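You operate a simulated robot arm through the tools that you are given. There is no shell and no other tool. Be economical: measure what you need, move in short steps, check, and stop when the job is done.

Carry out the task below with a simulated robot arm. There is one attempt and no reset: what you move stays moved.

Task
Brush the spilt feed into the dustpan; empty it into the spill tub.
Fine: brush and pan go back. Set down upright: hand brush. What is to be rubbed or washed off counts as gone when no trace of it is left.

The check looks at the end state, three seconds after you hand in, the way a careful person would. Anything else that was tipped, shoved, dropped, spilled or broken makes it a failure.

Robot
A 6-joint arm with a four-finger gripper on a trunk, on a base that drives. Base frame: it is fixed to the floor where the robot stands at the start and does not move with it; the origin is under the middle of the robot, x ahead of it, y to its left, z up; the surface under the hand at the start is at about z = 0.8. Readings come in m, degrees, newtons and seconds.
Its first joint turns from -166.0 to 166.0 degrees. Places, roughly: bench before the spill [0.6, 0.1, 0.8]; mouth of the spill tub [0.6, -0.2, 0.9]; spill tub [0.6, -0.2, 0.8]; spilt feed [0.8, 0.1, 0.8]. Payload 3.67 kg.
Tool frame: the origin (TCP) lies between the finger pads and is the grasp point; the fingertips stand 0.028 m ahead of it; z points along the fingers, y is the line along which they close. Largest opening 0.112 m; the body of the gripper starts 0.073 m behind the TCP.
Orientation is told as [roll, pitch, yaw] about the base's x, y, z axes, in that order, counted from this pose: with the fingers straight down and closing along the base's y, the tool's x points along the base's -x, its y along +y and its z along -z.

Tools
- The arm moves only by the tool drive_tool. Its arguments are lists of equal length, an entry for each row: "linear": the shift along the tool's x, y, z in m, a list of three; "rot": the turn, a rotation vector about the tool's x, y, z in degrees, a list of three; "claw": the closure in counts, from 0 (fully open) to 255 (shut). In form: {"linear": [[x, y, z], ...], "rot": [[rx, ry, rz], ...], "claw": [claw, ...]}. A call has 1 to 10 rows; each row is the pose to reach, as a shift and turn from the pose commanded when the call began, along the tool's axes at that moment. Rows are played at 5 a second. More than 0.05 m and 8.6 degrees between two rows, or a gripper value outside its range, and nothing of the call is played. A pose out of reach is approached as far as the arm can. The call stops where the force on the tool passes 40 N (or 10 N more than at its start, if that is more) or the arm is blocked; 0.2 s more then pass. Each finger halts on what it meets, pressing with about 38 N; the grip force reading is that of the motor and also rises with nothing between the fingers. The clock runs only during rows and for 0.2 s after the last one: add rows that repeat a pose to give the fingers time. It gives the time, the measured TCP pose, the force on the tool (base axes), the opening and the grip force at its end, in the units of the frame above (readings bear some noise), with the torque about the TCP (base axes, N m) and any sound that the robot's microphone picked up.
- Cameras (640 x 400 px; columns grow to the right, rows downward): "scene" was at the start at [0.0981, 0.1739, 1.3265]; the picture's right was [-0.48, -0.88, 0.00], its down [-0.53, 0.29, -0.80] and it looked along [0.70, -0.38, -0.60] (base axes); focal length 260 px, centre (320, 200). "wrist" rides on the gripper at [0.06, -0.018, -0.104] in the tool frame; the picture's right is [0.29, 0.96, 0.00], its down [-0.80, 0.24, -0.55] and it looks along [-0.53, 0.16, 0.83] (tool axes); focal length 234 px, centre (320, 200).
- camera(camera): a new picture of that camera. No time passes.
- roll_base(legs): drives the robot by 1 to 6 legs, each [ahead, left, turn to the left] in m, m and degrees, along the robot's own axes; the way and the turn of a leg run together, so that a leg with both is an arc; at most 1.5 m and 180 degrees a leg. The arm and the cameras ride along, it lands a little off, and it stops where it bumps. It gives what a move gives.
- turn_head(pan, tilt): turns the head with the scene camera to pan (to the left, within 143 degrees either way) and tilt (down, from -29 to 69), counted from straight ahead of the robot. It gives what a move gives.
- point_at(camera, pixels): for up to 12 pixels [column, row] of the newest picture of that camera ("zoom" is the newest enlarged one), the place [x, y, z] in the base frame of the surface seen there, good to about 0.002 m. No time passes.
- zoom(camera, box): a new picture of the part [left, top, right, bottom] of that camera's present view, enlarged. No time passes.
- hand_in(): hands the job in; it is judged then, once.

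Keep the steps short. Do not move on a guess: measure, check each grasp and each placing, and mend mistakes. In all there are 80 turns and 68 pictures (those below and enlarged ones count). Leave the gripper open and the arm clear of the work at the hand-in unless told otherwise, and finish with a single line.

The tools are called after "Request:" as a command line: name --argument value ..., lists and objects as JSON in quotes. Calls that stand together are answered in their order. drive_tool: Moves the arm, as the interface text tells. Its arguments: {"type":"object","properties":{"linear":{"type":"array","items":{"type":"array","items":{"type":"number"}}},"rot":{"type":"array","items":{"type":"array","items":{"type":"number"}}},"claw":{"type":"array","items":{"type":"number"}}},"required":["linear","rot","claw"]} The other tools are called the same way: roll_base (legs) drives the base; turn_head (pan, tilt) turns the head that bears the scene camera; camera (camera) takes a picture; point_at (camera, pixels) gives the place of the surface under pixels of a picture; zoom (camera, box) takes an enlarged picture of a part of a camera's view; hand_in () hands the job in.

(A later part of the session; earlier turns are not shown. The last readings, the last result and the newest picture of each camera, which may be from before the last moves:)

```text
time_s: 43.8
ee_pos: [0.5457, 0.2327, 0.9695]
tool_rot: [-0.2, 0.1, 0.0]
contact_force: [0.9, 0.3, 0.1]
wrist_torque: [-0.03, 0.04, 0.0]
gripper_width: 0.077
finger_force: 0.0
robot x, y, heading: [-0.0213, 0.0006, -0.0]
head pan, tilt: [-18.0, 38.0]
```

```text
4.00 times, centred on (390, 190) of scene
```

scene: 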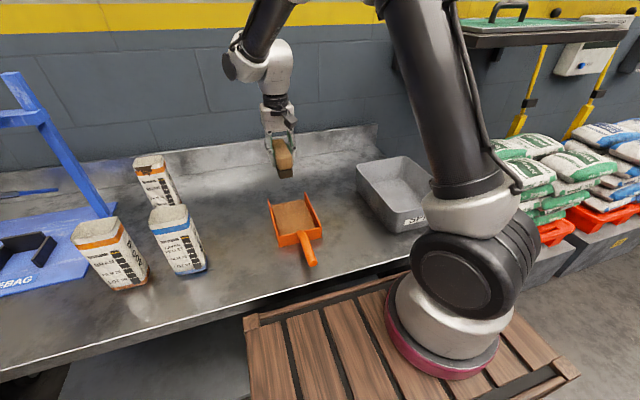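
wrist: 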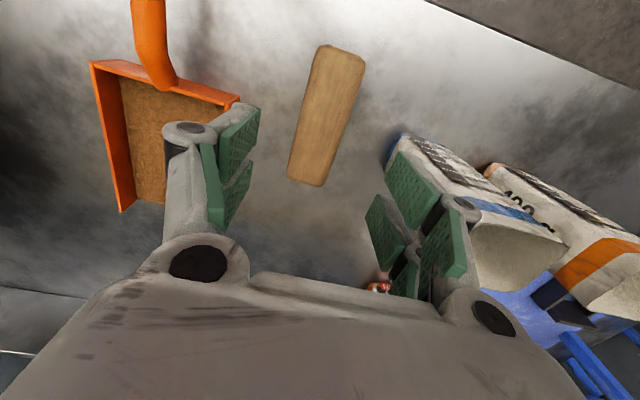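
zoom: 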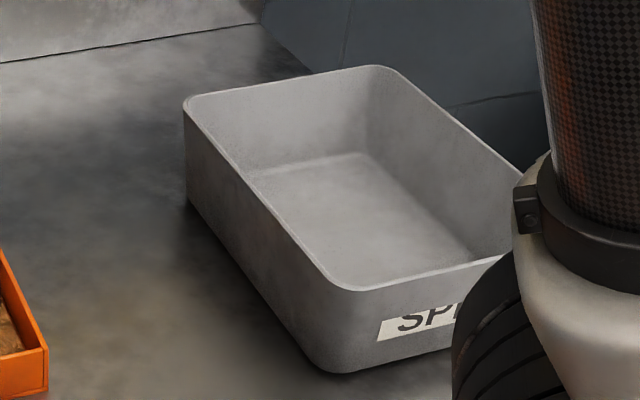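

Request:
point_at --camera "zoom" --pixels '[[187, 106], [205, 92], [374, 68], [400, 76], [320, 275], [348, 288], [500, 262], [510, 160], [350, 200], [270, 195], [390, 245], [460, 125]]'

Request:
roll_base --legs '[[-0.26, 0, 0]]'

Request:
turn_head --pan -18 --tilt 34

Request:
camera --camera "scene"

```text
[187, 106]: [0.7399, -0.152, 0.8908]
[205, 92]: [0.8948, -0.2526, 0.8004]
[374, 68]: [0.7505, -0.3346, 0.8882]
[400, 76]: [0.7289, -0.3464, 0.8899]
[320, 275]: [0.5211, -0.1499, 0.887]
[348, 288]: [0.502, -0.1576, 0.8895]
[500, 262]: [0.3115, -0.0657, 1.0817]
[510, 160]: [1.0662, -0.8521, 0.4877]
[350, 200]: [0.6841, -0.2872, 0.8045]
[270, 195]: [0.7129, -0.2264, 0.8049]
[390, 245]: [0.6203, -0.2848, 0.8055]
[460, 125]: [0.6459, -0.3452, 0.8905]
```

```text
time_s: 45.7
ee_pos: [0.2795, 0.236, 0.9704]
tool_rot: [-0.1, 0.0, 0.2]
contact_force: [-0.1, 0.2, 0.4]
wrist_torque: [0.02, -0.02, -0.01]
gripper_width: 0.0771
finger_force: 0.0
robot x, y, heading: [-0.2864, -0.0028, -0.2]
head pan, tilt: [-18.0, 38.0]
```

```text
time_s: 46.3
ee_pos: [0.2794, 0.2343, 0.9698]
tool_rot: [0.0, 0.0, 0.2]
contact_force: [0.9, 0.5, -0.6]
wrist_torque: [-0.04, 0.02, 0.01]
gripper_width: 0.0769
finger_force: 0.1
robot x, y, heading: [-0.2886, -0.0008, -0.0]
head pan, tilt: [-18.0, 34.0]
```

```text
33 pictures are left
```

scene: 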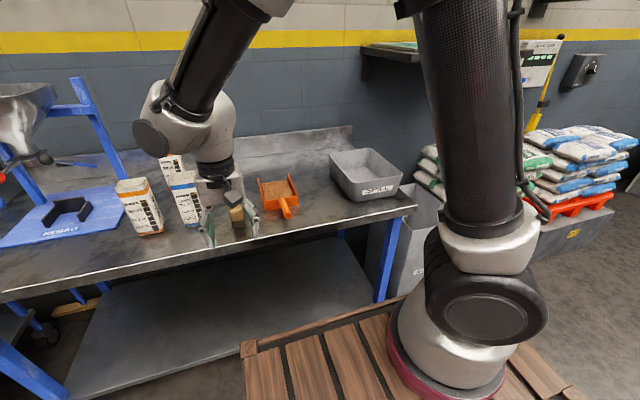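

Tub: x 0.50–0.755, y −0.348–−0.150, rim z 0.89. For pouring I'll grip the handle with the tool tilted 40° (fingers pointing forward) so the later tip needs less wrist travel. First I'll go above the handle.

Request:
drive_tool --linear '[[-0.028, -0.0186, 0], [-0.0565, -0.037, 0], [-0.085, -0.056, 0], [-0.113, -0.0745, 0], [-0.141, -0.093, 0], [-0.17, -0.112, 0.01], [-0.198, -0.13, 0.02], [-0.226, -0.149, 0.025], [-0.226, -0.149, 0.025]]' --rot '[[0, -5, 0], [0, -10, 0], [0, -15, 0], [0, -20, 0], [0, -25, 0], [0, -30, 0], [0, -35, 0], [0, -40, 0], [0, -40, 0]]' --claw '[100, 100, 100, 100, 100, 100, 100, 100, 100]'

Request:
camera --camera "wrist"

Request:
camera --camera "scene"

```text
time_s: 48.3
ee_pos: [0.5036, 0.0868, 0.9442]
tool_rot: [-0.1, -40.1, 0.0]
contact_force: [0.1, 0.2, 1.0]
wrist_torque: [-0.01, -0.01, 0.02]
gripper_width: 0.0681
finger_force: 0.1
robot x, y, heading: [-0.2875, 0.0009, -0.2]
head pan, tilt: [-18.0, 34.0]
```

```text
32 pictures are left
```

wrist: 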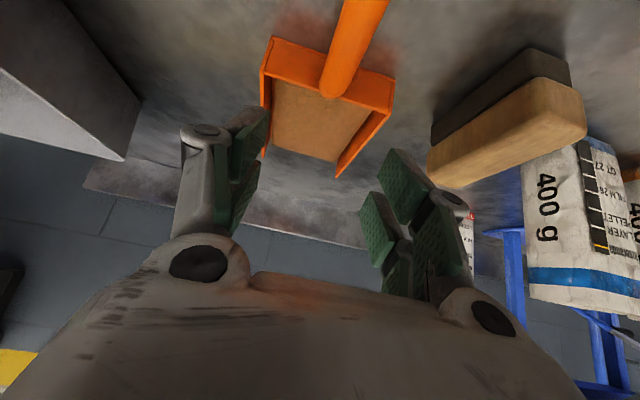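

```text
31 pictures are left
```

scene: 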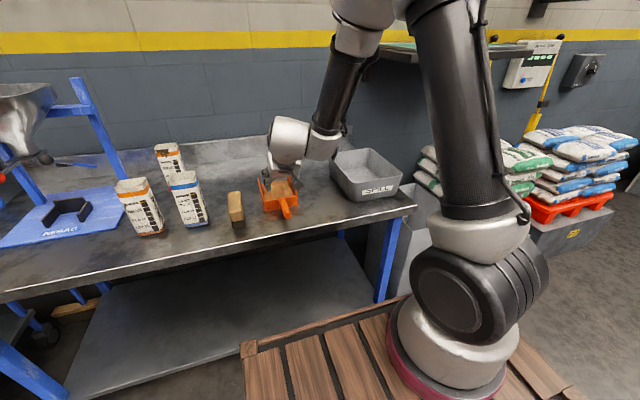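

I'll check the handle line with wrist pixels before lowering.

Request:
point_at --camera "wrist" --pixels '[[354, 45], [340, 80], [335, 45], [375, 45], [262, 75], [394, 82]]'

```text
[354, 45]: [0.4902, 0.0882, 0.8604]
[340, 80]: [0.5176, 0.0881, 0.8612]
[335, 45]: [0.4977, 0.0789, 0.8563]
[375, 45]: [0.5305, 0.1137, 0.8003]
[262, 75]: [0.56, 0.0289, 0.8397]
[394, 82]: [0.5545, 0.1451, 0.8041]
```

The handle axis is at y≈0.087, aligned with the tool. I'll lower straight down 0.095 and close.

Request:
drive_tool --linear '[[0.02, 0, 0.024], [0.04, 0, 0.048], [0.061, 0, 0.0728], [0.061, 0, 0.0728], [0.061, 0, 0.0728], [0.061, 0, 0.0728], [0.061, 0, 0.0728]]' --rot '[[0, 0, 0], [0, 0, 0], [0, 0, 0], [0, 0, 0], [0, 0, 0], [0, 0, 0], [0, 0, 0]]' --claw '[100, 100, 100, 160, 220, 255, 255]'

Request:
drive_tool --linear '[[-0.0064, 0, -0.0077], [-0.0128, 0, -0.0153], [-0.0193, 0, -0.023], [-0.0193, 0, -0.023]]' --rot '[[0, 0, 0], [0, 0, 0], [0, 0, 0], [0, 0, 0]]' --claw '[255, 255, 255, 255]'

Request:
camera --camera "wrist"

Request:
zoom --camera "scene" --box '[200, 120, 420, 260]'

```text
time_s: 49.9
ee_pos: [0.5058, 0.0855, 0.8504]
tool_rot: [-0.5, -39.9, 0.4]
contact_force: [1.2, -0.6, 0.0]
wrist_torque: [0.01, -0.07, 0.01]
gripper_width: 0.0214
finger_force: 37.8
robot x, y, heading: [-0.2829, -0.0013, 0.3]
head pan, tilt: [-18.0, 34.0]
```

```text
time_s: 50.9
ee_pos: [0.5061, 0.0854, 0.881]
tool_rot: [-0.1, -40.1, 0.2]
contact_force: [0.6, 0.7, -0.2]
wrist_torque: [0.02, 0.17, 0.0]
gripper_width: 0.0212
finger_force: 38.3
robot x, y, heading: [-0.2928, -0.0014, 0.0]
head pan, tilt: [-18.0, 34.0]
```

```text
30 pictures are left
```

wrist: 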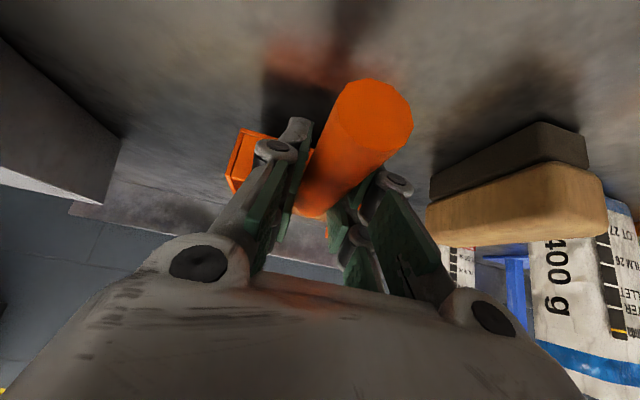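

```text
2.86 times, centred on (310, 190) of scene
```

zoom: 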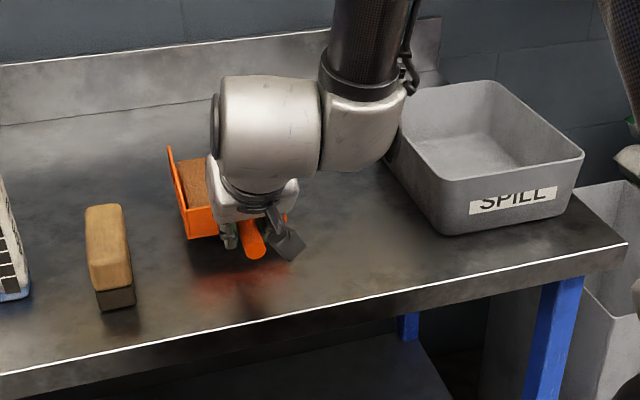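

The pan is lifted and level with the feed in it. I'll raise it to z≈1.0 and carry it right over the tub to y≈−0.25.

Request:
drive_tool --linear '[[-0.0257, 0, -0.0306], [-0.0514, 0, -0.0613], [-0.0771, 0, -0.0919], [-0.0771, -0.048, -0.0919], [-0.0771, -0.096, -0.0919], [-0.0771, -0.144, -0.0919], [-0.0771, -0.192, -0.0919], [-0.0771, -0.24, -0.0919], [-0.0771, -0.288, -0.0919], [-0.0771, -0.334, -0.0919]]' --rot '[[0, 0, 0], [0, 0, 0], [0, 0, 0], [0, 0, 0], [0, 0, 0], [0, 0, 0], [0, 0, 0], [0, 0, 0], [0, 0, 0], [0, 0, 0]]' --claw '[255, 255, 255, 255, 255, 255, 255, 255, 255, 255]'

Request:
camera --camera "scene"

```text
time_s: 53.1
ee_pos: [0.5033, -0.0031, 0.9975]
tool_rot: [-0.7, -39.8, 0.0]
contact_force: [0.0, -0.6, -2.2]
wrist_torque: [0.03, 0.17, -0.02]
gripper_width: 0.0214
finger_force: 37.7
out of reach, approached as far as the arm can: row 5, 6, 7, 8, 9, 10
robot x, y, heading: [-0.286, -0.0058, 0.0]
head pan, tilt: [-18.0, 34.0]
```

```text
28 pictures are left
```

scene: 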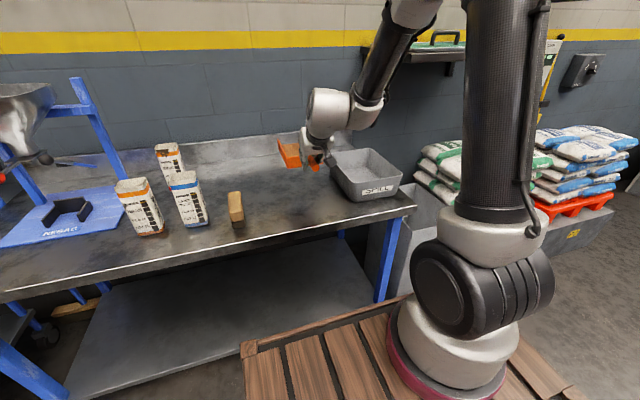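

The arm can't reach further right in this posture and stopped at y≈0. Everything is stable, so I'll drive the base sideways to the right 0.246 m. That carries the pan over the tub.

Request:
roll_base --legs '[[0, -0.246, 0]]'

Request:
drive_tool --linear '[[0, 0, 0]]' --rot '[[0, 0, 0]]' --claw '[255]'

Request:
camera --camera "scene"

```text
time_s: 54.9
ee_pos: [0.502, -0.2572, 0.9983]
tool_rot: [-0.7, -39.8, -0.2]
contact_force: [-0.4, -0.6, -1.7]
wrist_torque: [0.03, 0.2, -0.01]
gripper_width: 0.0213
finger_force: 38.6
robot x, y, heading: [-0.2912, -0.2481, -0.7]
head pan, tilt: [-18.0, 34.0]
```

```text
time_s: 55.3
ee_pos: [0.5035, -0.2578, 0.9967]
tool_rot: [-0.6, -39.8, -0.3]
contact_force: [0.1, 0.4, -2.6]
wrist_torque: [0.02, 0.14, -0.01]
gripper_width: 0.0211
finger_force: 37.5
robot x, y, heading: [-0.2915, -0.2495, -0.7]
head pan, tilt: [-18.0, 34.0]
```

```text
27 pictures are left
```

scene: 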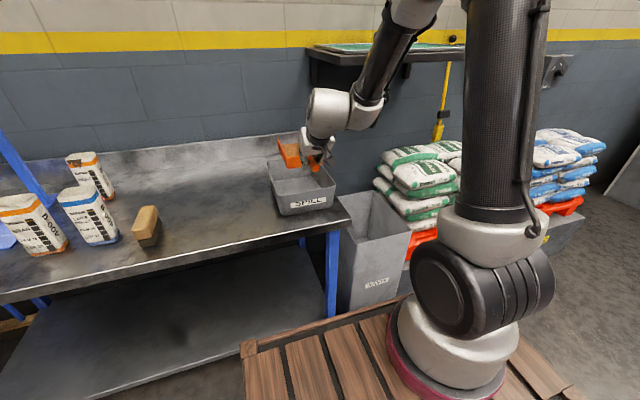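

The pan is over the tub, y −0.257 against tub centre −0.249. I'll raise it a little and pitch it mouth-down about 60°, keeping the mouth inside the tub's outline.

Request:
drive_tool --linear '[[-0.0305, 0.004, -0.0364], [-0.0611, 0.008, -0.0728], [-0.0611, 0.008, -0.0728], [-0.0611, 0.008, -0.0728], [-0.0611, 0.008, -0.0728], [-0.0688, 0.008, -0.0664], [-0.0764, 0.008, -0.0599], [-0.0879, 0.008, -0.0503], [-0.0956, 0.008, -0.0439], [-0.0956, 0.008, -0.0439]]' --rot '[[0, 0, 0], [0, 0, 0], [0, 8.5, 0], [0, 17, 0], [0, 25.5, 0], [0, 34, 0], [0, 42.5, 0], [0, 51, 0], [0, 59.5, 0], [0, 59.5, 0]]' --claw '[255, 255, 255, 255, 255, 255, 255, 255, 255, 255]'

Request:
zoom --camera "scene" --box '[200, 90, 400, 240]'

```text
time_s: 57.5
ee_pos: [0.5476, -0.2497, 1.0917]
tool_rot: [-0.4, 19.8, -0.9]
contact_force: [0.1, 0.4, -1.0]
wrist_torque: [0.05, 0.03, 0.03]
gripper_width: 0.0211
finger_force: 38.0
robot x, y, heading: [-0.2891, -0.2443, -0.5]
head pan, tilt: [-18.0, 34.0]
```

```text
2.67 times, centred on (300, 165) of scene
```

zoom: 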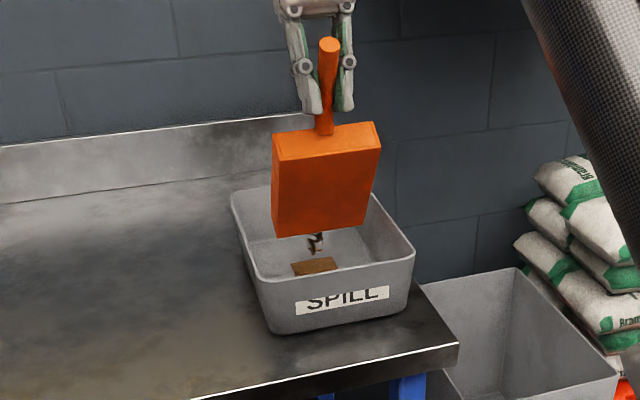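

The feed is pouring into the tub. I'll tip a bit further and hold 1.6 s.

Request:
drive_tool --linear '[[0, 0, 0], [0, 0, 0], [0, 0, 0], [0, 0, 0], [0, 0, 0], [0, 0, 0], [0, 0, 0], [0, 0, 0]]' --rot '[[0, 6, 0], [0, 12, 0], [0, 12, 0], [0, 12, 0], [0, 12, 0], [0, 12, 0], [0, 12, 0], [0, 12, 0]]' --claw '[255, 255, 255, 255, 255, 255, 255, 255]'

Request:
zoom --camera "scene" --box '[200, 90, 400, 240]'

Request:
camera --camera "wrist"

```text
time_s: 59.3
ee_pos: [0.5482, -0.2496, 1.092]
tool_rot: [-0.6, 31.6, -0.9]
contact_force: [0.2, 0.2, -2.1]
wrist_torque: [0.0, -0.01, -0.01]
gripper_width: 0.0211
finger_force: 38.2
robot x, y, heading: [-0.288, -0.2457, -0.4]
head pan, tilt: [-18.0, 34.0]
```

```text
2.67 times, centred on (300, 165) of scene
```

zoom: 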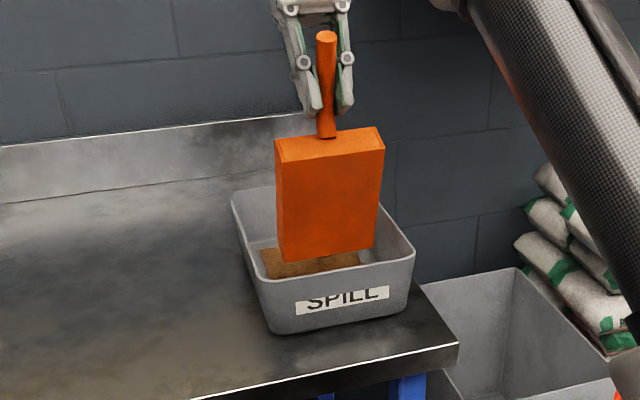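

```text
24 pictures are left
```

wrist: 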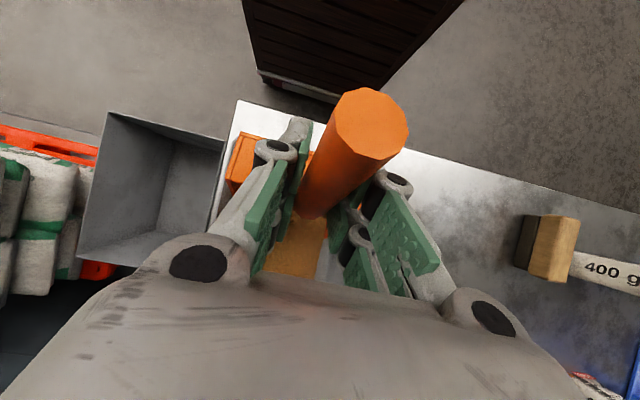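

The feed is in the tub. I'll tilt the pan back to level in place and check that it is empty.

Request:
drive_tool --linear '[[0, 0, 0], [0, 0, 0], [0, 0, 0], [0, 0, 0], [0, 0, 0], [0, 0, 0], [0, 0, 0], [0, 0, 0], [0, 0, 0]]' --rot '[[0, -8, 0], [0, -16, 0], [0, -24, 0], [0, -32, 0], [0, -40, 0], [0, -48, 0], [0, -56, 0], [0, -64, 0], [0, -71.5, 0]]' --claw '[255, 255, 255, 255, 255, 255, 255, 255, 255]'

Request:
zoom --camera "scene" --box '[200, 90, 400, 240]'

```text
time_s: 61.3
ee_pos: [0.5469, -0.2491, 1.0905]
tool_rot: [-0.3, -39.7, -0.3]
contact_force: [0.6, 0.6, -1.5]
wrist_torque: [-0.05, 0.14, -0.01]
gripper_width: 0.0213
finger_force: 37.5
robot x, y, heading: [-0.2919, -0.2474, -0.2]
head pan, tilt: [-18.0, 34.0]
```

```text
2.67 times, centred on (300, 165) of scene
```

zoom: 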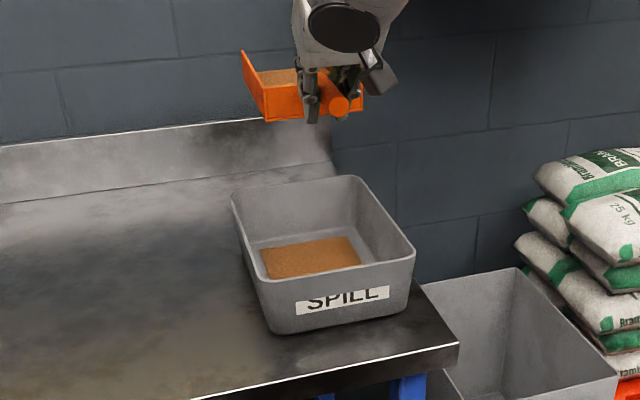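

There still looks to be some brown in the pan at (275,75), so I'll zoom closer.

Request:
zoom --camera "scene" --box '[265, 100, 330, 140]'

```text
9.85 times, centred on (298, 120) of scene
```

zoom: 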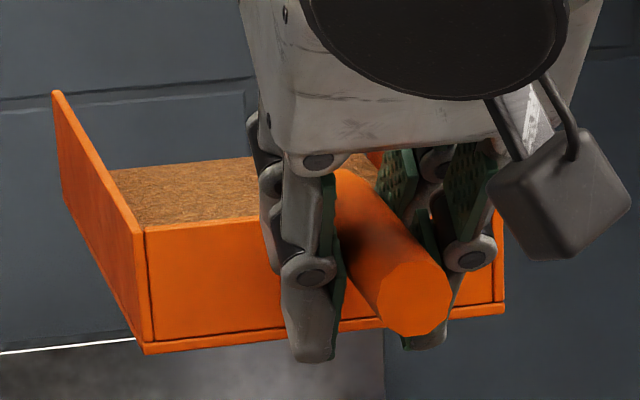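

Feed remains; the pour simply needs more time. I'll tip again, steeper (80°), and hold for longer.

Request:
drive_tool --linear '[[0, 0, 0], [0, 0, 0], [0, 0, 0], [0, 0, 0], [0, 0, 0], [0, 0, 0], [0, 0, 0], [0, 0, 0], [0, 0, 0], [0, 0, 0]]' --rot '[[0, 8, 0], [0, 16, 0], [0, 24, 0], [0, 32, 0], [0, 40, 0], [0, 48, 0], [0, 56, 0], [0, 64, 0], [0, 72, 0], [0, 80, 0]]' --claw '[255, 255, 255, 255, 255, 255, 255, 255, 255, 255]'

Request:
drive_tool --linear '[[0, 0, 0], [0, 0, 0], [0, 0, 0], [0, 0, 0], [0, 0, 0], [0, 0, 0], [0, 0, 0], [0, 0, 0], [0, 0, 0], [0, 0, 0]]' --rot '[[0, 0, 0], [0, 0, 0], [0, 0, 0], [0, 0, 0], [0, 0, 0], [0, 0, 0], [0, 0, 0], [0, 0, 0], [0, 0, 0], [0, 0, 0]]' --claw '[255, 255, 255, 255, 255, 255, 255, 255, 255, 255]'

Request:
drive_tool --linear '[[0, 0, 0], [0, 0, 0], [0, 0, 0], [0, 0, 0], [0, 0, 0], [0, 0, 0], [0, 0, 0], [0, 0, 0], [0, 0, 0], [0, 0, 0]]' --rot '[[0, 0, 0], [0, 0, 0], [0, 0, 0], [0, 0, 0], [0, 0, 0], [0, 0, 0], [0, 0, 0], [0, 0, 0], [0, 0, 0], [0, 0, 0]]' --claw '[255, 255, 255, 255, 255, 255, 255, 255, 255, 255]'

Request:
zoom --camera "scene" --box '[200, 90, 400, 240]'

```text
time_s: 63.5
ee_pos: [0.5224, -0.2513, 1.0736]
tool_rot: [-0.4, 39.9, -1.0]
contact_force: [-0.1, 0.5, -1.2]
wrist_torque: [-0.03, -0.03, 0.0]
gripper_width: 0.0213
finger_force: 37.6
out of reach, approached as far as the arm can: row 10
robot x, y, heading: [-0.2871, -0.2435, -0.6]
head pan, tilt: [-18.0, 34.0]
```

```text
time_s: 65.7
ee_pos: [0.5229, -0.2528, 1.0724]
tool_rot: [-0.6, 39.9, -1.0]
contact_force: [-0.7, 0.2, -2.4]
wrist_torque: [0.07, -0.02, -0.02]
gripper_width: 0.0209
finger_force: 38.0
robot x, y, heading: [-0.2907, -0.2492, -0.4]
head pan, tilt: [-18.0, 34.0]
```

```text
time_s: 67.9
ee_pos: [0.5227, -0.2505, 1.0724]
tool_rot: [-0.6, 39.9, -1.1]
contact_force: [0.0, 0.6, -1.3]
wrist_torque: [0.01, -0.04, -0.01]
gripper_width: 0.0212
finger_force: 38.0
robot x, y, heading: [-0.29, -0.2475, -0.5]
head pan, tilt: [-18.0, 34.0]
```

```text
2.67 times, centred on (300, 165) of scene
```

zoom: 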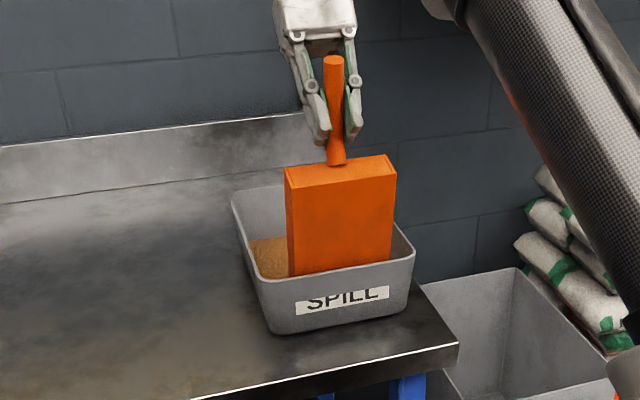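

It held about 5 s mouth-down inside the tub. I'll level again and check the pan.

Request:
drive_tool --linear '[[0, 0, 0], [0, 0, 0], [0, 0, 0], [0, 0, 0], [0, 0, 0], [0, 0, 0], [0, 0, 0], [0, 0, 0], [0, 0, 0], [0, 0, 0]]' --rot '[[0, -8, 0], [0, -16, 0], [0, -24, 0], [0, -32, 0], [0, -40, 0], [0, -48, 0], [0, -56, 0], [0, -64, 0], [0, -72, 0], [0, -79.9, 0]]' --claw '[255, 255, 255, 255, 255, 255, 255, 255, 255, 255]'

Request:
zoom --camera "scene" --box '[240, 90, 360, 220]'

```text
time_s: 70.1
ee_pos: [0.5254, -0.2556, 1.0757]
tool_rot: [-0.9, -38.3, -0.5]
contact_force: [1.3, 0.6, -1.6]
wrist_torque: [-0.03, 0.14, -0.02]
gripper_width: 0.0211
finger_force: 38.0
out of reach, approached as far as the arm can: row 10
robot x, y, heading: [-0.2893, -0.2458, -0.5]
head pan, tilt: [-18.0, 34.0]
```

```text
3.08 times, centred on (300, 155) of scene
```

zoom: 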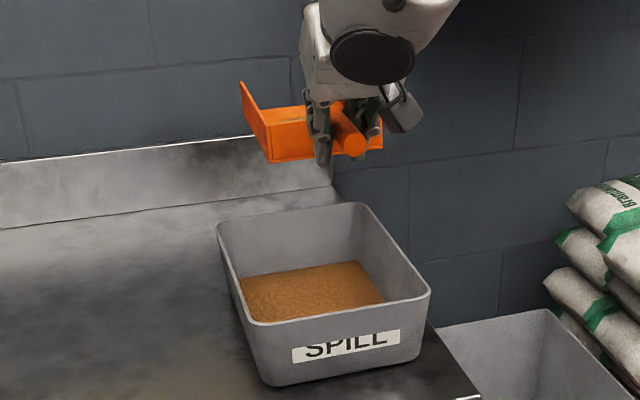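

Request:
zoom --camera "scene" --box '[270, 108, 340, 150]'

```text
9.14 times, centred on (305, 129) of scene
```

zoom: 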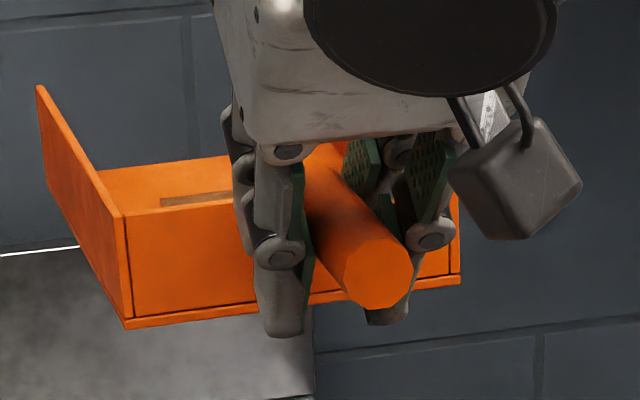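

Only a small remnant is left in the pan, at (190,198). One more tip and hold should clear it.

Request:
drive_tool --linear '[[-0.01, 0.003, 0], [-0.025, 0.006, 0], [-0.025, 0.006, 0], [-0.025, 0.006, 0], [-0.025, 0.006, 0], [-0.025, 0.006, 0], [-0.025, 0.006, 0], [-0.025, 0.006, 0], [-0.025, 0.006, 0], [-0.025, 0.006, 0]]' --rot '[[0, 7, 0], [0, 14, 0], [0, 21, 0], [0, 28, 0], [0, 35, 0], [0, 42, 0], [0, 49, 0], [0, 56, 0], [0, 63, 0], [0, 70, 0]]' --claw '[255, 255, 255, 255, 255, 255, 255, 255, 255, 255]'

Request:
drive_tool --linear '[[0, 0, 0], [0, 0, 0], [0, 0, 0], [0, 0, 0], [0, 0, 0], [0, 0, 0], [0, 0, 0], [0, 0, 0], [0, 0, 0], [0, 0, 0]]' --rot '[[0, 0, 0], [0, 0, 0], [0, 0, 0], [0, 0, 0], [0, 0, 0], [0, 0, 0], [0, 0, 0], [0, 0, 0], [0, 0, 0], [0, 0, 0]]' --claw '[255, 255, 255, 255, 255, 255, 255, 255, 255, 255]'

Request:
drive_tool --linear '[[0, 0, 0], [0, 0, 0], [0, 0, 0], [0, 0, 0], [0, 0, 0], [0, 0, 0], [0, 0, 0], [0, 0, 0], [0, 0, 0], [0, 0, 0]]' --rot '[[0, 0, 0], [0, 0, 0], [0, 0, 0], [0, 0, 0], [0, 0, 0], [0, 0, 0], [0, 0, 0], [0, 0, 0], [0, 0, 0], [0, 0, 0]]' --claw '[255, 255, 255, 255, 255, 255, 255, 255, 255, 255]'

Request:
drive_tool --linear '[[0, 0, 0], [0, 0, 0], [0, 0, 0], [0, 0, 0], [0, 0, 0], [0, 0, 0], [0, 0, 0], [0, 0, 0], [0, 0, 0], [0, 0, 0]]' --rot '[[0, -8, 0], [0, -16, 0], [0, -24, 0], [0, -32, 0], [0, -40, 0], [0, -48, 0], [0, -56, 0], [0, -63, 0], [0, -70, 0], [0, -70, 0]]' --claw '[255, 255, 255, 255, 255, 255, 255, 255, 255, 255]'

Request:
zoom --camera "scene" --box '[265, 100, 345, 150]'

```text
time_s: 72.3
ee_pos: [0.5463, -0.2489, 1.0925]
tool_rot: [-0.5, 30.4, -1.0]
contact_force: [-1.4, -0.3, -0.8]
wrist_torque: [-0.01, -0.08, -0.02]
gripper_width: 0.021
finger_force: 38.1
robot x, y, heading: [-0.2927, -0.2454, -0.3]
head pan, tilt: [-18.0, 34.0]
```

```text
time_s: 74.5
ee_pos: [0.5459, -0.25, 1.0909]
tool_rot: [-0.4, 30.3, -1.0]
contact_force: [-0.1, 0.6, -2.0]
wrist_torque: [0.03, 0.02, 0.02]
gripper_width: 0.0209
finger_force: 37.8
robot x, y, heading: [-0.2874, -0.2466, -0.6]
head pan, tilt: [-18.0, 34.0]
```

```text
time_s: 76.7
ee_pos: [0.5459, -0.2509, 1.091]
tool_rot: [-0.5, 30.3, -0.9]
contact_force: [-0.3, -0.6, -2.3]
wrist_torque: [0.0, -0.01, -0.02]
gripper_width: 0.021
finger_force: 37.5
robot x, y, heading: [-0.294, -0.2475, -0.5]
head pan, tilt: [-18.0, 34.0]
```

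```text
time_s: 78.9
ee_pos: [0.5454, -0.2482, 1.0913]
tool_rot: [-0.5, -39.8, -0.4]
contact_force: [-0.5, -0.2, -0.5]
wrist_torque: [0.01, 0.13, 0.0]
gripper_width: 0.021
finger_force: 37.4
robot x, y, heading: [-0.2865, -0.2469, -0.4]
head pan, tilt: [-18.0, 34.0]
```

```text
8.00 times, centred on (305, 125) of scene
```

zoom: 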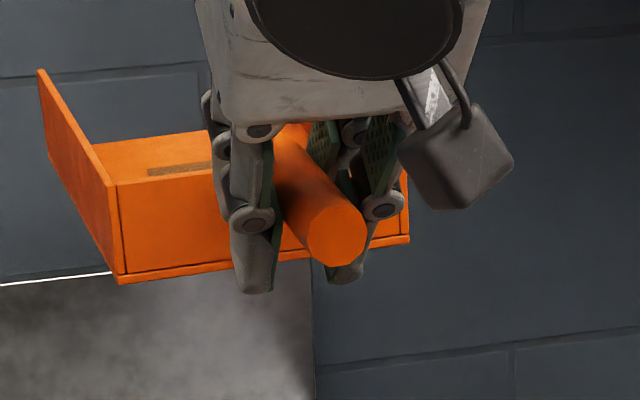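

A small remnant stays, probably because it needs a steeper tip and the arm's forward reach is limiting. I'll take a scene picture to check whether the base can safely move forward, since the grey bin is at right.

Request:
turn_head --pan -25 --tilt 45

Request:
camera --camera "scene"

Request:
zoom --camera "wrist" --box '[200, 60, 440, 240]'

```text
time_s: 79.7
ee_pos: [0.5452, -0.2493, 1.0916]
tool_rot: [-0.5, -39.7, -0.3]
contact_force: [-0.1, 0.3, -1.1]
wrist_torque: [-0.01, 0.16, 0.0]
gripper_width: 0.0209
finger_force: 38.1
robot x, y, heading: [-0.2904, -0.2465, -0.4]
head pan, tilt: [-25.0, 45.0]
```

```text
17 pictures are left
```

scene: 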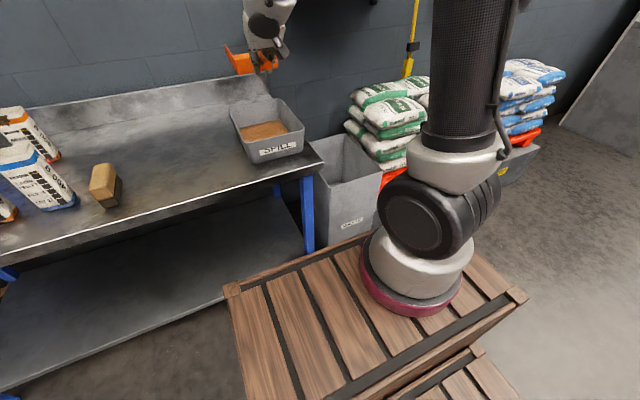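

```text
2.22 times, centred on (320, 150) of wrist
```

zoom: 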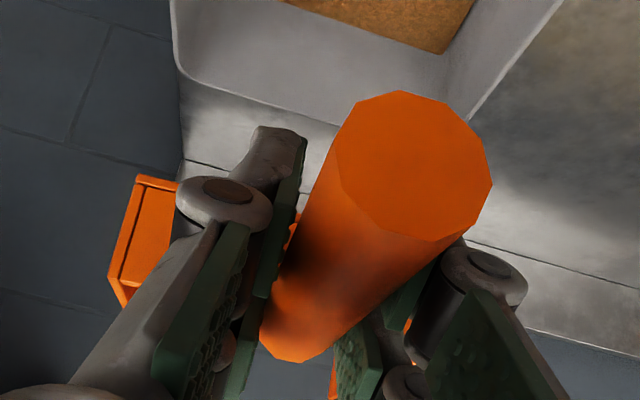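

Request:
point_at --camera "scene" --pixels '[[345, 246], [376, 234], [228, 290], [368, 237], [440, 215], [340, 222], [350, 185], [322, 250]]'

Request:
zoom --camera "scene" --box '[215, 30, 295, 80]'

```text
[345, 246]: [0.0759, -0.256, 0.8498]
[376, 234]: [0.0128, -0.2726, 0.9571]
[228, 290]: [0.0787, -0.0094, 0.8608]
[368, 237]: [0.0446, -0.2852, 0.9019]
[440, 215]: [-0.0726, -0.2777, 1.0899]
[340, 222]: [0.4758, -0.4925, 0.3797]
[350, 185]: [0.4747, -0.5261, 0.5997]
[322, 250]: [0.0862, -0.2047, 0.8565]
```

```text
8.00 times, centred on (255, 55) of scene
```

zoom: 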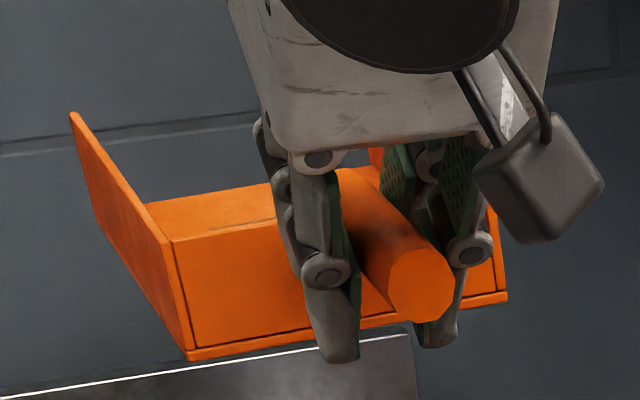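

The platform front is at x≈0.08 and the bin face at x≈0.475, so 0.15 m forward is safe. I'll retract the level pan 0.15 m toward the robot, drive forward the same amount, then tip steeper.

Request:
drive_tool --linear '[[0.0287, 0, -0.0241], [0.0575, 0, -0.0482], [0.0862, 0, -0.0723], [0.115, 0, -0.0964]]' --rot '[[0, 0, 0], [0, 0, 0], [0, 0, 0], [0, 0, 0]]' --claw '[255, 255, 255, 255]'

```text
time_s: 80.7
ee_pos: [0.399, -0.2456, 1.0964]
tool_rot: [-0.6, -39.5, -0.4]
contact_force: [1.2, -0.5, -2.1]
wrist_torque: [0.03, 0.16, -0.02]
gripper_width: 0.0207
finger_force: 38.3
out of reach, approached as far as the arm can: row 4
robot x, y, heading: [-0.2898, -0.2436, -0.3]
head pan, tilt: [-25.0, 45.0]
```

The retraction held. I'll drive forward 0.22 m so the grip sits over the tub with spare reach.

Request:
roll_base --legs '[[0.22, 0, 0]]'

Request:
drive_tool --linear '[[0, 0, 0], [0, 0, 0], [0, 0, 0], [0, 0, 0], [0, 0, 0], [0, 0, 0], [0, 0, 0], [0, 0, 0], [0, 0, 0], [0, 0, 0]]' --rot '[[0, 8.3, 0], [0, 16.6, 0], [0, 24.9, 0], [0, 33.2, 0], [0, 41.5, 0], [0, 49.8, 0], [0, 58.1, 0], [0, 66.4, 0], [0, 74.7, 0], [0, 83, 0]]' --claw '[255, 255, 255, 255, 255, 255, 255, 255, 255, 255]'

Request:
camera --camera "scene"

```text
time_s: 82.3
ee_pos: [0.6166, -0.2494, 1.0969]
tool_rot: [-0.5, -39.5, -0.6]
contact_force: [0.6, 0.8, -0.7]
wrist_torque: [0.01, 0.17, 0.0]
gripper_width: 0.021
finger_force: 38.5
robot x, y, heading: [-0.0744, -0.2489, -0.4]
head pan, tilt: [-25.0, 45.0]
```

```text
time_s: 84.5
ee_pos: [0.6172, -0.2497, 1.0977]
tool_rot: [-0.5, 43.5, -1.3]
contact_force: [0.0, 0.7, -1.2]
wrist_torque: [-0.02, -0.1, 0.0]
gripper_width: 0.0205
finger_force: 38.0
robot x, y, heading: [-0.0733, -0.2528, -1.0]
head pan, tilt: [-25.0, 45.0]
```

```text
14 pictures are left
```

scene: 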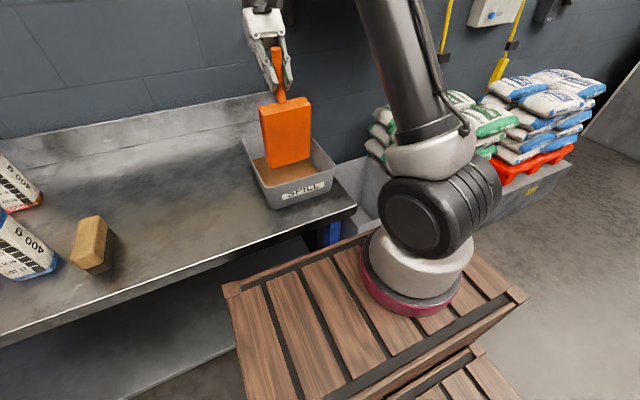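

It is still well in reach. I'll tip another 25° (to about 108°), shifting 3 cm forward to keep the mouth central, and hold.

Request:
drive_tool --linear '[[-0.0073, 0, -0.0069], [-0.0145, 0, -0.0138], [-0.0218, 0, -0.0207], [-0.0218, 0, -0.0207], [-0.0218, 0, -0.0207], [-0.0218, 0, -0.0207], [-0.0218, 0, -0.0207], [-0.0218, 0, -0.0207], [-0.0218, 0, -0.0207], [-0.0218, 0, -0.0207]]' --rot '[[0, 8.3, 0], [0, 16.6, 0], [0, 25, 0], [0, 25, 0], [0, 25, 0], [0, 25, 0], [0, 25, 0], [0, 25, 0], [0, 25, 0], [0, 25, 0]]' --claw '[255, 255, 255, 255, 255, 255, 255, 255, 255, 255]'

Request:
drive_tool --linear '[[0, 0, 0], [0, 0, 0], [0, 0, 0], [0, 0, 0], [0, 0, 0], [0, 0, 0], [0, 0, 0], [0, 0, 0], [0, 0, 0], [0, 0, 0]]' --rot '[[0, 0, 0], [0, 0, 0], [0, 0, 0], [0, 0, 0], [0, 0, 0], [0, 0, 0], [0, 0, 0], [0, 0, 0], [0, 0, 0], [0, 0, 0]]' --claw '[255, 255, 255, 255, 255, 255, 255, 255, 255, 255]'

Request:
drive_tool --linear '[[0.0034, 0, 0.0037], [0.0034, 0, 0.0037], [0, 0, 0], [0, 0, 0], [0, 0, 0], [0, 0, 0], [0, 0, 0], [0, 0, 0], [0, 0, 0], [0, 0, 0]]' --rot '[[0, -8.4, 0], [0, -16.8, 0], [0, -25.2, 0], [0, -33.6, 0], [0, -42, 0], [0, -50.4, 0], [0, -58.8, 0], [0, -67.2, 0], [0, -75.6, 0], [0, -84, 0]]' --claw '[255, 255, 255, 255, 255, 255, 255, 255, 255, 255]'

Request:
zoom --camera "scene" --box '[210, 0, 370, 110]'

```text
time_s: 86.7
ee_pos: [0.5726, -0.2577, 1.0215]
tool_rot: [-1.2, 68.4, -2.0]
contact_force: [1.3, 1.8, 33.1]
wrist_torque: [0.35, 0.54, -0.04]
gripper_width: 0.0208
finger_force: 38.5
out of reach, approached as far as the arm can: row 1, 2, 3, 4, 5, 6, 7, 8, 9, 10
robot x, y, heading: [-0.0696, -0.249, -0.6]
head pan, tilt: [-25.0, 45.0]
```

```text
time_s: 88.9
ee_pos: [0.572, -0.2583, 1.0204]
tool_rot: [-1.1, 68.3, -2.0]
contact_force: [2.2, 0.6, 26.5]
wrist_torque: [0.22, 0.27, 0.0]
gripper_width: 0.0208
finger_force: 38.1
robot x, y, heading: [-0.0688, -0.2503, -0.8]
head pan, tilt: [-25.0, 45.0]
```

```text
time_s: 91.1
ee_pos: [0.5724, -0.256, 1.023]
tool_rot: [-0.3, -15.6, -0.7]
contact_force: [1.0, 0.1, -2.2]
wrist_torque: [0.02, 0.11, 0.0]
gripper_width: 0.0211
finger_force: 38.1
robot x, y, heading: [-0.0683, -0.248, -0.4]
head pan, tilt: [-25.0, 45.0]
```

```text
3.64 times, centred on (290, 55) of scene
```

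zoom: 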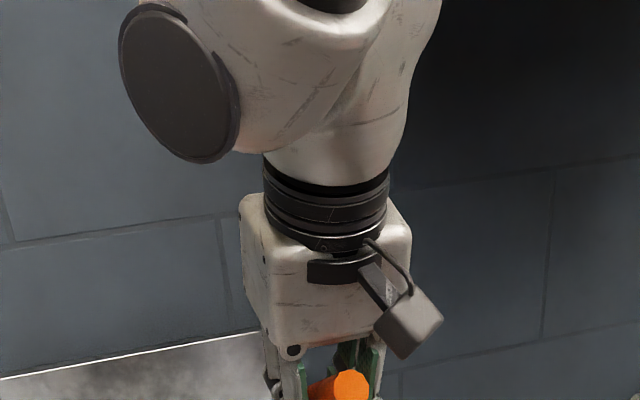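

The reach limit made the tool dip, and the pan touched the tub floor with about 30 N. I'll check the tub, pan and grip.

Request:
camera --camera "scene"

```text
12 pictures are left
```

scene: 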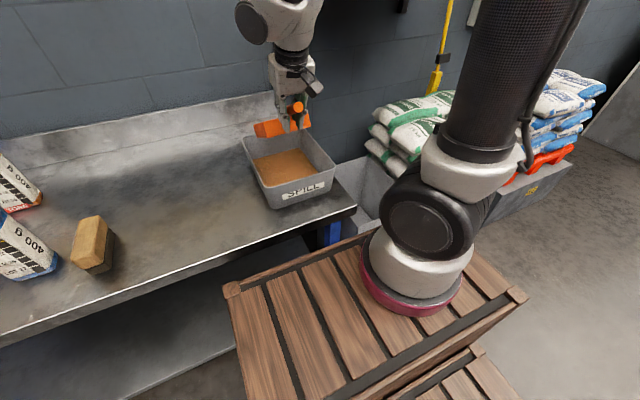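

Request:
zoom --camera "scene" --box '[230, 85, 350, 215]'

Request:
point_at --camera "scene" --pixels '[[242, 138], [261, 188], [335, 168], [275, 207], [298, 108]]'

```text
3.08 times, centred on (290, 150) of scene
```

zoom: 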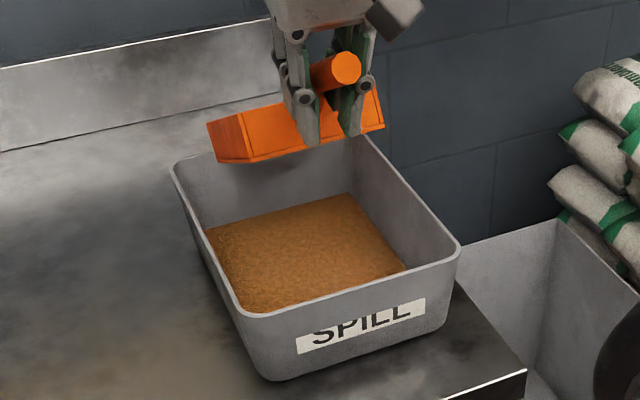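

```text
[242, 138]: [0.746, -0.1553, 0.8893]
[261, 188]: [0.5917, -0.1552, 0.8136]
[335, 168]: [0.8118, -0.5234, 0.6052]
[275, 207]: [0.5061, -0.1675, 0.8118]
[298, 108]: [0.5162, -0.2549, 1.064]
```

The tub hasn't moved (rim corner at 0.746, −0.155). The handle end shows the pan rotated about 12° in the grip, so it is level at tool pitch ≈−51°. I'll raise, move forward 0.1, and level it to check.

Request:
drive_tool --linear '[[-0.0135, 0, -0.048], [-0.027, 0, -0.096], [-0.051, 0, -0.089], [-0.075, 0, -0.082], [-0.099, 0, -0.076], [-0.123, 0, -0.069], [-0.123, 0, -0.069], [-0.123, 0, -0.069]]' --rot '[[0, 0, 0], [0, 0, 0], [0, -7, 0], [0, -14, 0], [0, -21, 0], [0, -28, 0], [0, -35.5, 0], [0, -35.5, 0]]' --claw '[255, 255, 255, 255, 255, 255, 255, 255]'

Request:
roll_base --legs '[[-0.22, 0, 0]]'

Request:
turn_head --pan -18 --tilt 36

Request:
zoom --camera "scene" --box '[230, 80, 370, 180]'

```text
time_s: 92.9
ee_pos: [0.6767, -0.2557, 1.1321]
tool_rot: [-0.9, -49.8, -0.7]
contact_force: [0.4, 0.7, -1.0]
wrist_torque: [0.01, 0.08, -0.01]
gripper_width: 0.0209
finger_force: 37.8
out of reach, approached as far as the arm can: row 7, 8
robot x, y, heading: [-0.0715, -0.2505, -0.5]
head pan, tilt: [-25.0, 45.0]
```

```text
time_s: 94.6
ee_pos: [0.4607, -0.2513, 1.1328]
tool_rot: [-0.8, -49.9, -0.4]
contact_force: [0.2, -0.4, -0.9]
wrist_torque: [0.01, 0.11, 0.02]
gripper_width: 0.0205
finger_force: 38.2
robot x, y, heading: [-0.2862, -0.2491, -0.7]
head pan, tilt: [-25.0, 45.0]
```

```text
time_s: 95.3
ee_pos: [0.4614, -0.2515, 1.1326]
tool_rot: [-0.9, -49.9, -0.4]
contact_force: [-0.6, -0.3, -1.1]
wrist_torque: [0.0, 0.14, -0.01]
gripper_width: 0.0203
finger_force: 38.3
robot x, y, heading: [-0.2882, -0.251, -0.2]
head pan, tilt: [-18.0, 36.0]
```

```text
4.00 times, centred on (300, 130) of scene
```

zoom: 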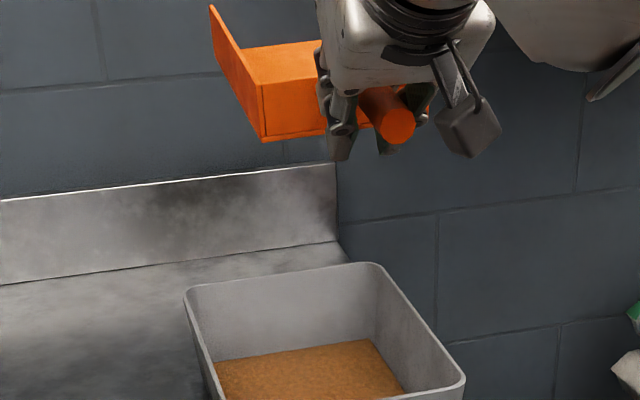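

The pan now looks empty. I'll measure its attitude in this view.

Request:
point_at --camera "zoom" --pixels '[[213, 10], [259, 80], [266, 136], [322, 129], [398, 125], [262, 60], [310, 60], [235, 60], [225, 35]]'

```text
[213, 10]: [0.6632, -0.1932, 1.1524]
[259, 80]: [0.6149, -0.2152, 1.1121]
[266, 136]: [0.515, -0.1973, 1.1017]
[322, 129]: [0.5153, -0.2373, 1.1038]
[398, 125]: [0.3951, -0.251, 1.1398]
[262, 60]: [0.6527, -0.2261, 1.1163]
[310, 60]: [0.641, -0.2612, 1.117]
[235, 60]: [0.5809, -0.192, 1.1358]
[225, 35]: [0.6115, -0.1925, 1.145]
```

Request:
zoom --camera "scene" --box '[278, 78, 338, 120]'

```text
9.52 times, centred on (308, 99) of scene
```

zoom: 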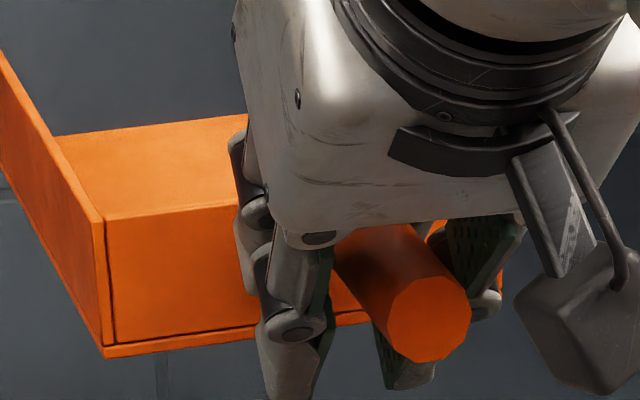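

Request:
point_at --camera "zoom" --pixels '[[115, 345], [115, 222], [97, 225], [100, 340], [3, 65], [50, 145], [90, 210], [75, 150], [150, 205], [230, 130], [350, 250], [400, 280]]'

```text
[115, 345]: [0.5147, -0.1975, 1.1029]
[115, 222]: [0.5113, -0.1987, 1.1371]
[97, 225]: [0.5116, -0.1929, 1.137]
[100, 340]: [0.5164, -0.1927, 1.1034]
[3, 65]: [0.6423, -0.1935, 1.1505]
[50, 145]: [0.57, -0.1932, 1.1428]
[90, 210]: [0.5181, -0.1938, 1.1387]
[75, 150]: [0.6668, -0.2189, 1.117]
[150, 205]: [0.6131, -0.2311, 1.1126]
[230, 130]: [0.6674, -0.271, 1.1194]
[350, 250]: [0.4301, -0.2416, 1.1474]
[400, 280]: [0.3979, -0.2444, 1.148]
```

The pan is 5.5° nose-up at tool pitch −50°, so it is level at −44.4°, and it sits about 1 cm higher in the grip. Home therefore means TCP ≈(0.511, −0.055, 0.840). I'll drive left 0.11 m, staying high, and place with the arm.

Request:
roll_base --legs '[[0, 0.11, 0]]'

Request:
drive_tool --linear '[[0, 0, 0]]' --rot '[[0, 1, 0]]' --claw '[255]'

```text
time_s: 96.5
ee_pos: [0.4631, -0.1396, 1.1328]
tool_rot: [-0.9, -49.8, -0.3]
contact_force: [-0.2, 0.0, -1.2]
wrist_torque: [-0.01, 0.13, -0.02]
gripper_width: 0.0206
finger_force: 37.8
robot x, y, heading: [-0.2848, -0.1357, -0.4]
head pan, tilt: [-18.0, 36.0]
```

```text
time_s: 96.9
ee_pos: [0.4612, -0.1398, 1.1328]
tool_rot: [-0.9, -48.8, -0.4]
contact_force: [-0.5, -0.5, -1.5]
wrist_torque: [0.0, 0.12, -0.07]
gripper_width: 0.0207
finger_force: 38.5
robot x, y, heading: [-0.2844, -0.1354, -0.6]
head pan, tilt: [-18.0, 36.0]
```

Now I'll move over the home spot at height and level the pan, then descend to 5 cm above the bench.

Request:
drive_tool --linear '[[-0.0108, 0.028, 0.0123], [-0.0215, 0.056, 0.0245], [-0.0323, 0.0845, 0.0368], [-0.0022, 0.0845, 0.0631], [0.0279, 0.0845, 0.0895], [0.058, 0.0845, 0.1158], [0.088, 0.0845, 0.1422], [0.1181, 0.0845, 0.1685], [0.1482, 0.0845, 0.195], [0.1482, 0.0845, 0.195]]' --rot '[[-0.3, 1.5, 0.15], [-0.55, 3, 0.3], [-0.82, 4.4, 0.48], [-0.82, 4.4, 0.48], [-0.82, 4.4, 0.48], [-0.82, 4.4, 0.48], [-0.82, 4.4, 0.48], [-0.82, 4.4, 0.48], [-0.82, 4.4, 0.48], [-0.82, 4.4, 0.48]]' --claw '[255, 255, 255, 255, 255, 255, 255, 255, 255, 255]'

Request:
zoom --camera "scene" --box '[220, 110, 350, 210]'

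```text
time_s: 99.1
ee_pos: [0.5139, -0.0573, 0.8905]
tool_rot: [0.5, -44.6, -1.1]
contact_force: [-0.5, 0.1, -1.5]
wrist_torque: [-0.03, 0.15, 0.02]
gripper_width: 0.0203
finger_force: 38.1
robot x, y, heading: [-0.2842, -0.1354, -0.5]
head pan, tilt: [-18.0, 36.0]
```

```text
4.00 times, centred on (285, 160) of scene
```

zoom: 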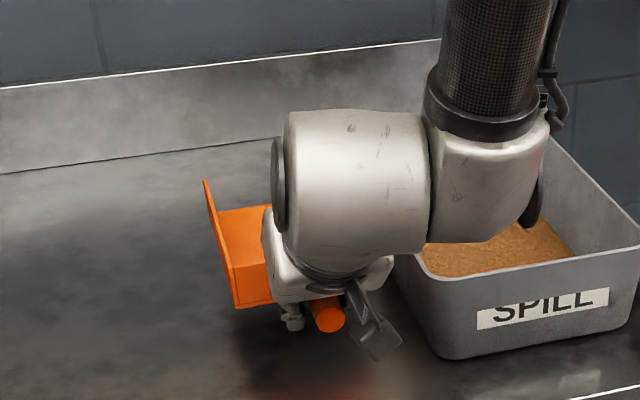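

I'll check the pan's place and the clearance of the wrist link near the tub before the last lowering.

Request:
point_at --camera "zoom" --pixels '[[490, 236], [400, 248], [435, 225], [238, 300], [268, 296], [232, 265], [207, 190], [240, 285], [265, 270], [235, 225], [262, 240], [318, 305]]'

```text
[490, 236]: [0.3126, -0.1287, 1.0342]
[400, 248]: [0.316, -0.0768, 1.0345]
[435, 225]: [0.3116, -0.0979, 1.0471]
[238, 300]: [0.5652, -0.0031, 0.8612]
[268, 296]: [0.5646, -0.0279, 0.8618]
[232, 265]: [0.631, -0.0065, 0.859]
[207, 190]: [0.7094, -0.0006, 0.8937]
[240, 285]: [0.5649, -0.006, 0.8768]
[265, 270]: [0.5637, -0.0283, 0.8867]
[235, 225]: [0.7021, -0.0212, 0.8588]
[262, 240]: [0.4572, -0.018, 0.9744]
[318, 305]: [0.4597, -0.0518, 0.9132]
```

The wrist is clear. The pan needs −4 mm in x, +4 mm in y and about 5.4 cm down. I'll lower gently to contact.

Request:
drive_tool --linear '[[0.019, 0.002, 0.0164], [0.0379, 0.004, 0.0328], [0.0393, 0.004, 0.0342], [0.0407, 0.004, 0.0356], [0.0407, 0.004, 0.0356]]' --rot '[[0, 0, 0], [0, 0, 0], [0, 0, 0], [0, 0, 0], [0, 0, 0]]' --claw '[255, 255, 255, 255, 255]'

```text
time_s: 100.3
ee_pos: [0.5175, -0.0469, 0.849]
tool_rot: [-1.5, -43.9, -0.2]
contact_force: [-0.6, 0.4, -1.7]
wrist_torque: [0.0, 0.14, -0.03]
gripper_width: 0.0203
finger_force: 38.7
out of reach, approached as far as the arm can: row 1, 2, 3, 4, 5
robot x, y, heading: [-0.2848, -0.1324, -0.5]
head pan, tilt: [-18.0, 36.0]
```

This is an arm limit at this tilt (reading z 0.849, still hanging). I'll back the base 0.05 m for more room, then finish the placement.

Request:
roll_base --legs '[[-0.05, 0, 0]]'

Request:
drive_tool --linear '[[0, 0, 0]]' --rot '[[0, 0, 0]]' --claw '[255]'

```text
time_s: 101.2
ee_pos: [0.4678, -0.0467, 0.8486]
tool_rot: [-1.3, -44.0, -0.2]
contact_force: [0.1, -0.8, -0.4]
wrist_torque: [0.02, 0.09, 0.0]
gripper_width: 0.0203
finger_force: 38.1
robot x, y, heading: [-0.3348, -0.1366, -0.4]
head pan, tilt: [-18.0, 36.0]
```

```text
time_s: 101.6
ee_pos: [0.4676, -0.0467, 0.8477]
tool_rot: [-1.4, -44.0, -0.1]
contact_force: [-0.5, -0.1, -0.9]
wrist_torque: [0.03, 0.09, 0.01]
gripper_width: 0.0206
finger_force: 38.0
robot x, y, heading: [-0.3358, -0.1354, -0.5]
head pan, tilt: [-18.0, 36.0]
```

Request:
drive_tool --linear '[[-0.011, -0.002, 0.0088], [-0.0222, -0.0043, 0.0177], [-0.0334, -0.0065, 0.0266], [-0.0334, -0.0065, 0.0266]]' --rot '[[-0.4, 0, 0], [-0.9, 0, 0], [-1.4, 0, 0], [-1.4, 0, 0]]' --claw '[255, 255, 255, 255]'

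Request:
zoom --camera "scene" --box '[220, 110, 350, 210]'

```text
time_s: 102.6
ee_pos: [0.5099, -0.0547, 0.8518]
tool_rot: [-0.1, -43.9, 0.0]
contact_force: [-0.4, -0.7, -2.2]
wrist_torque: [0.0, 0.13, 0.03]
gripper_width: 0.0206
finger_force: 37.8
robot x, y, heading: [-0.3368, -0.139, -0.3]
head pan, tilt: [-18.0, 36.0]
```

```text
4.00 times, centred on (285, 160) of scene
```

zoom: 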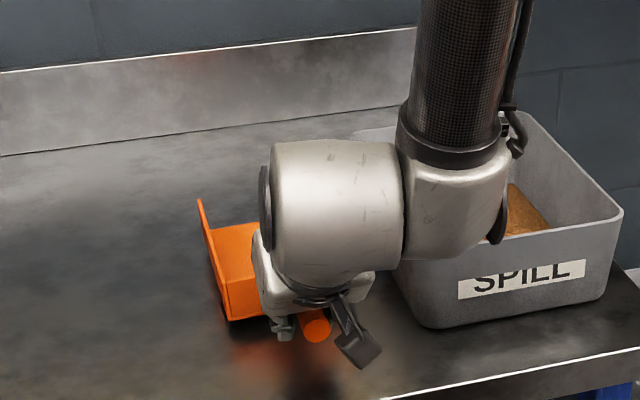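

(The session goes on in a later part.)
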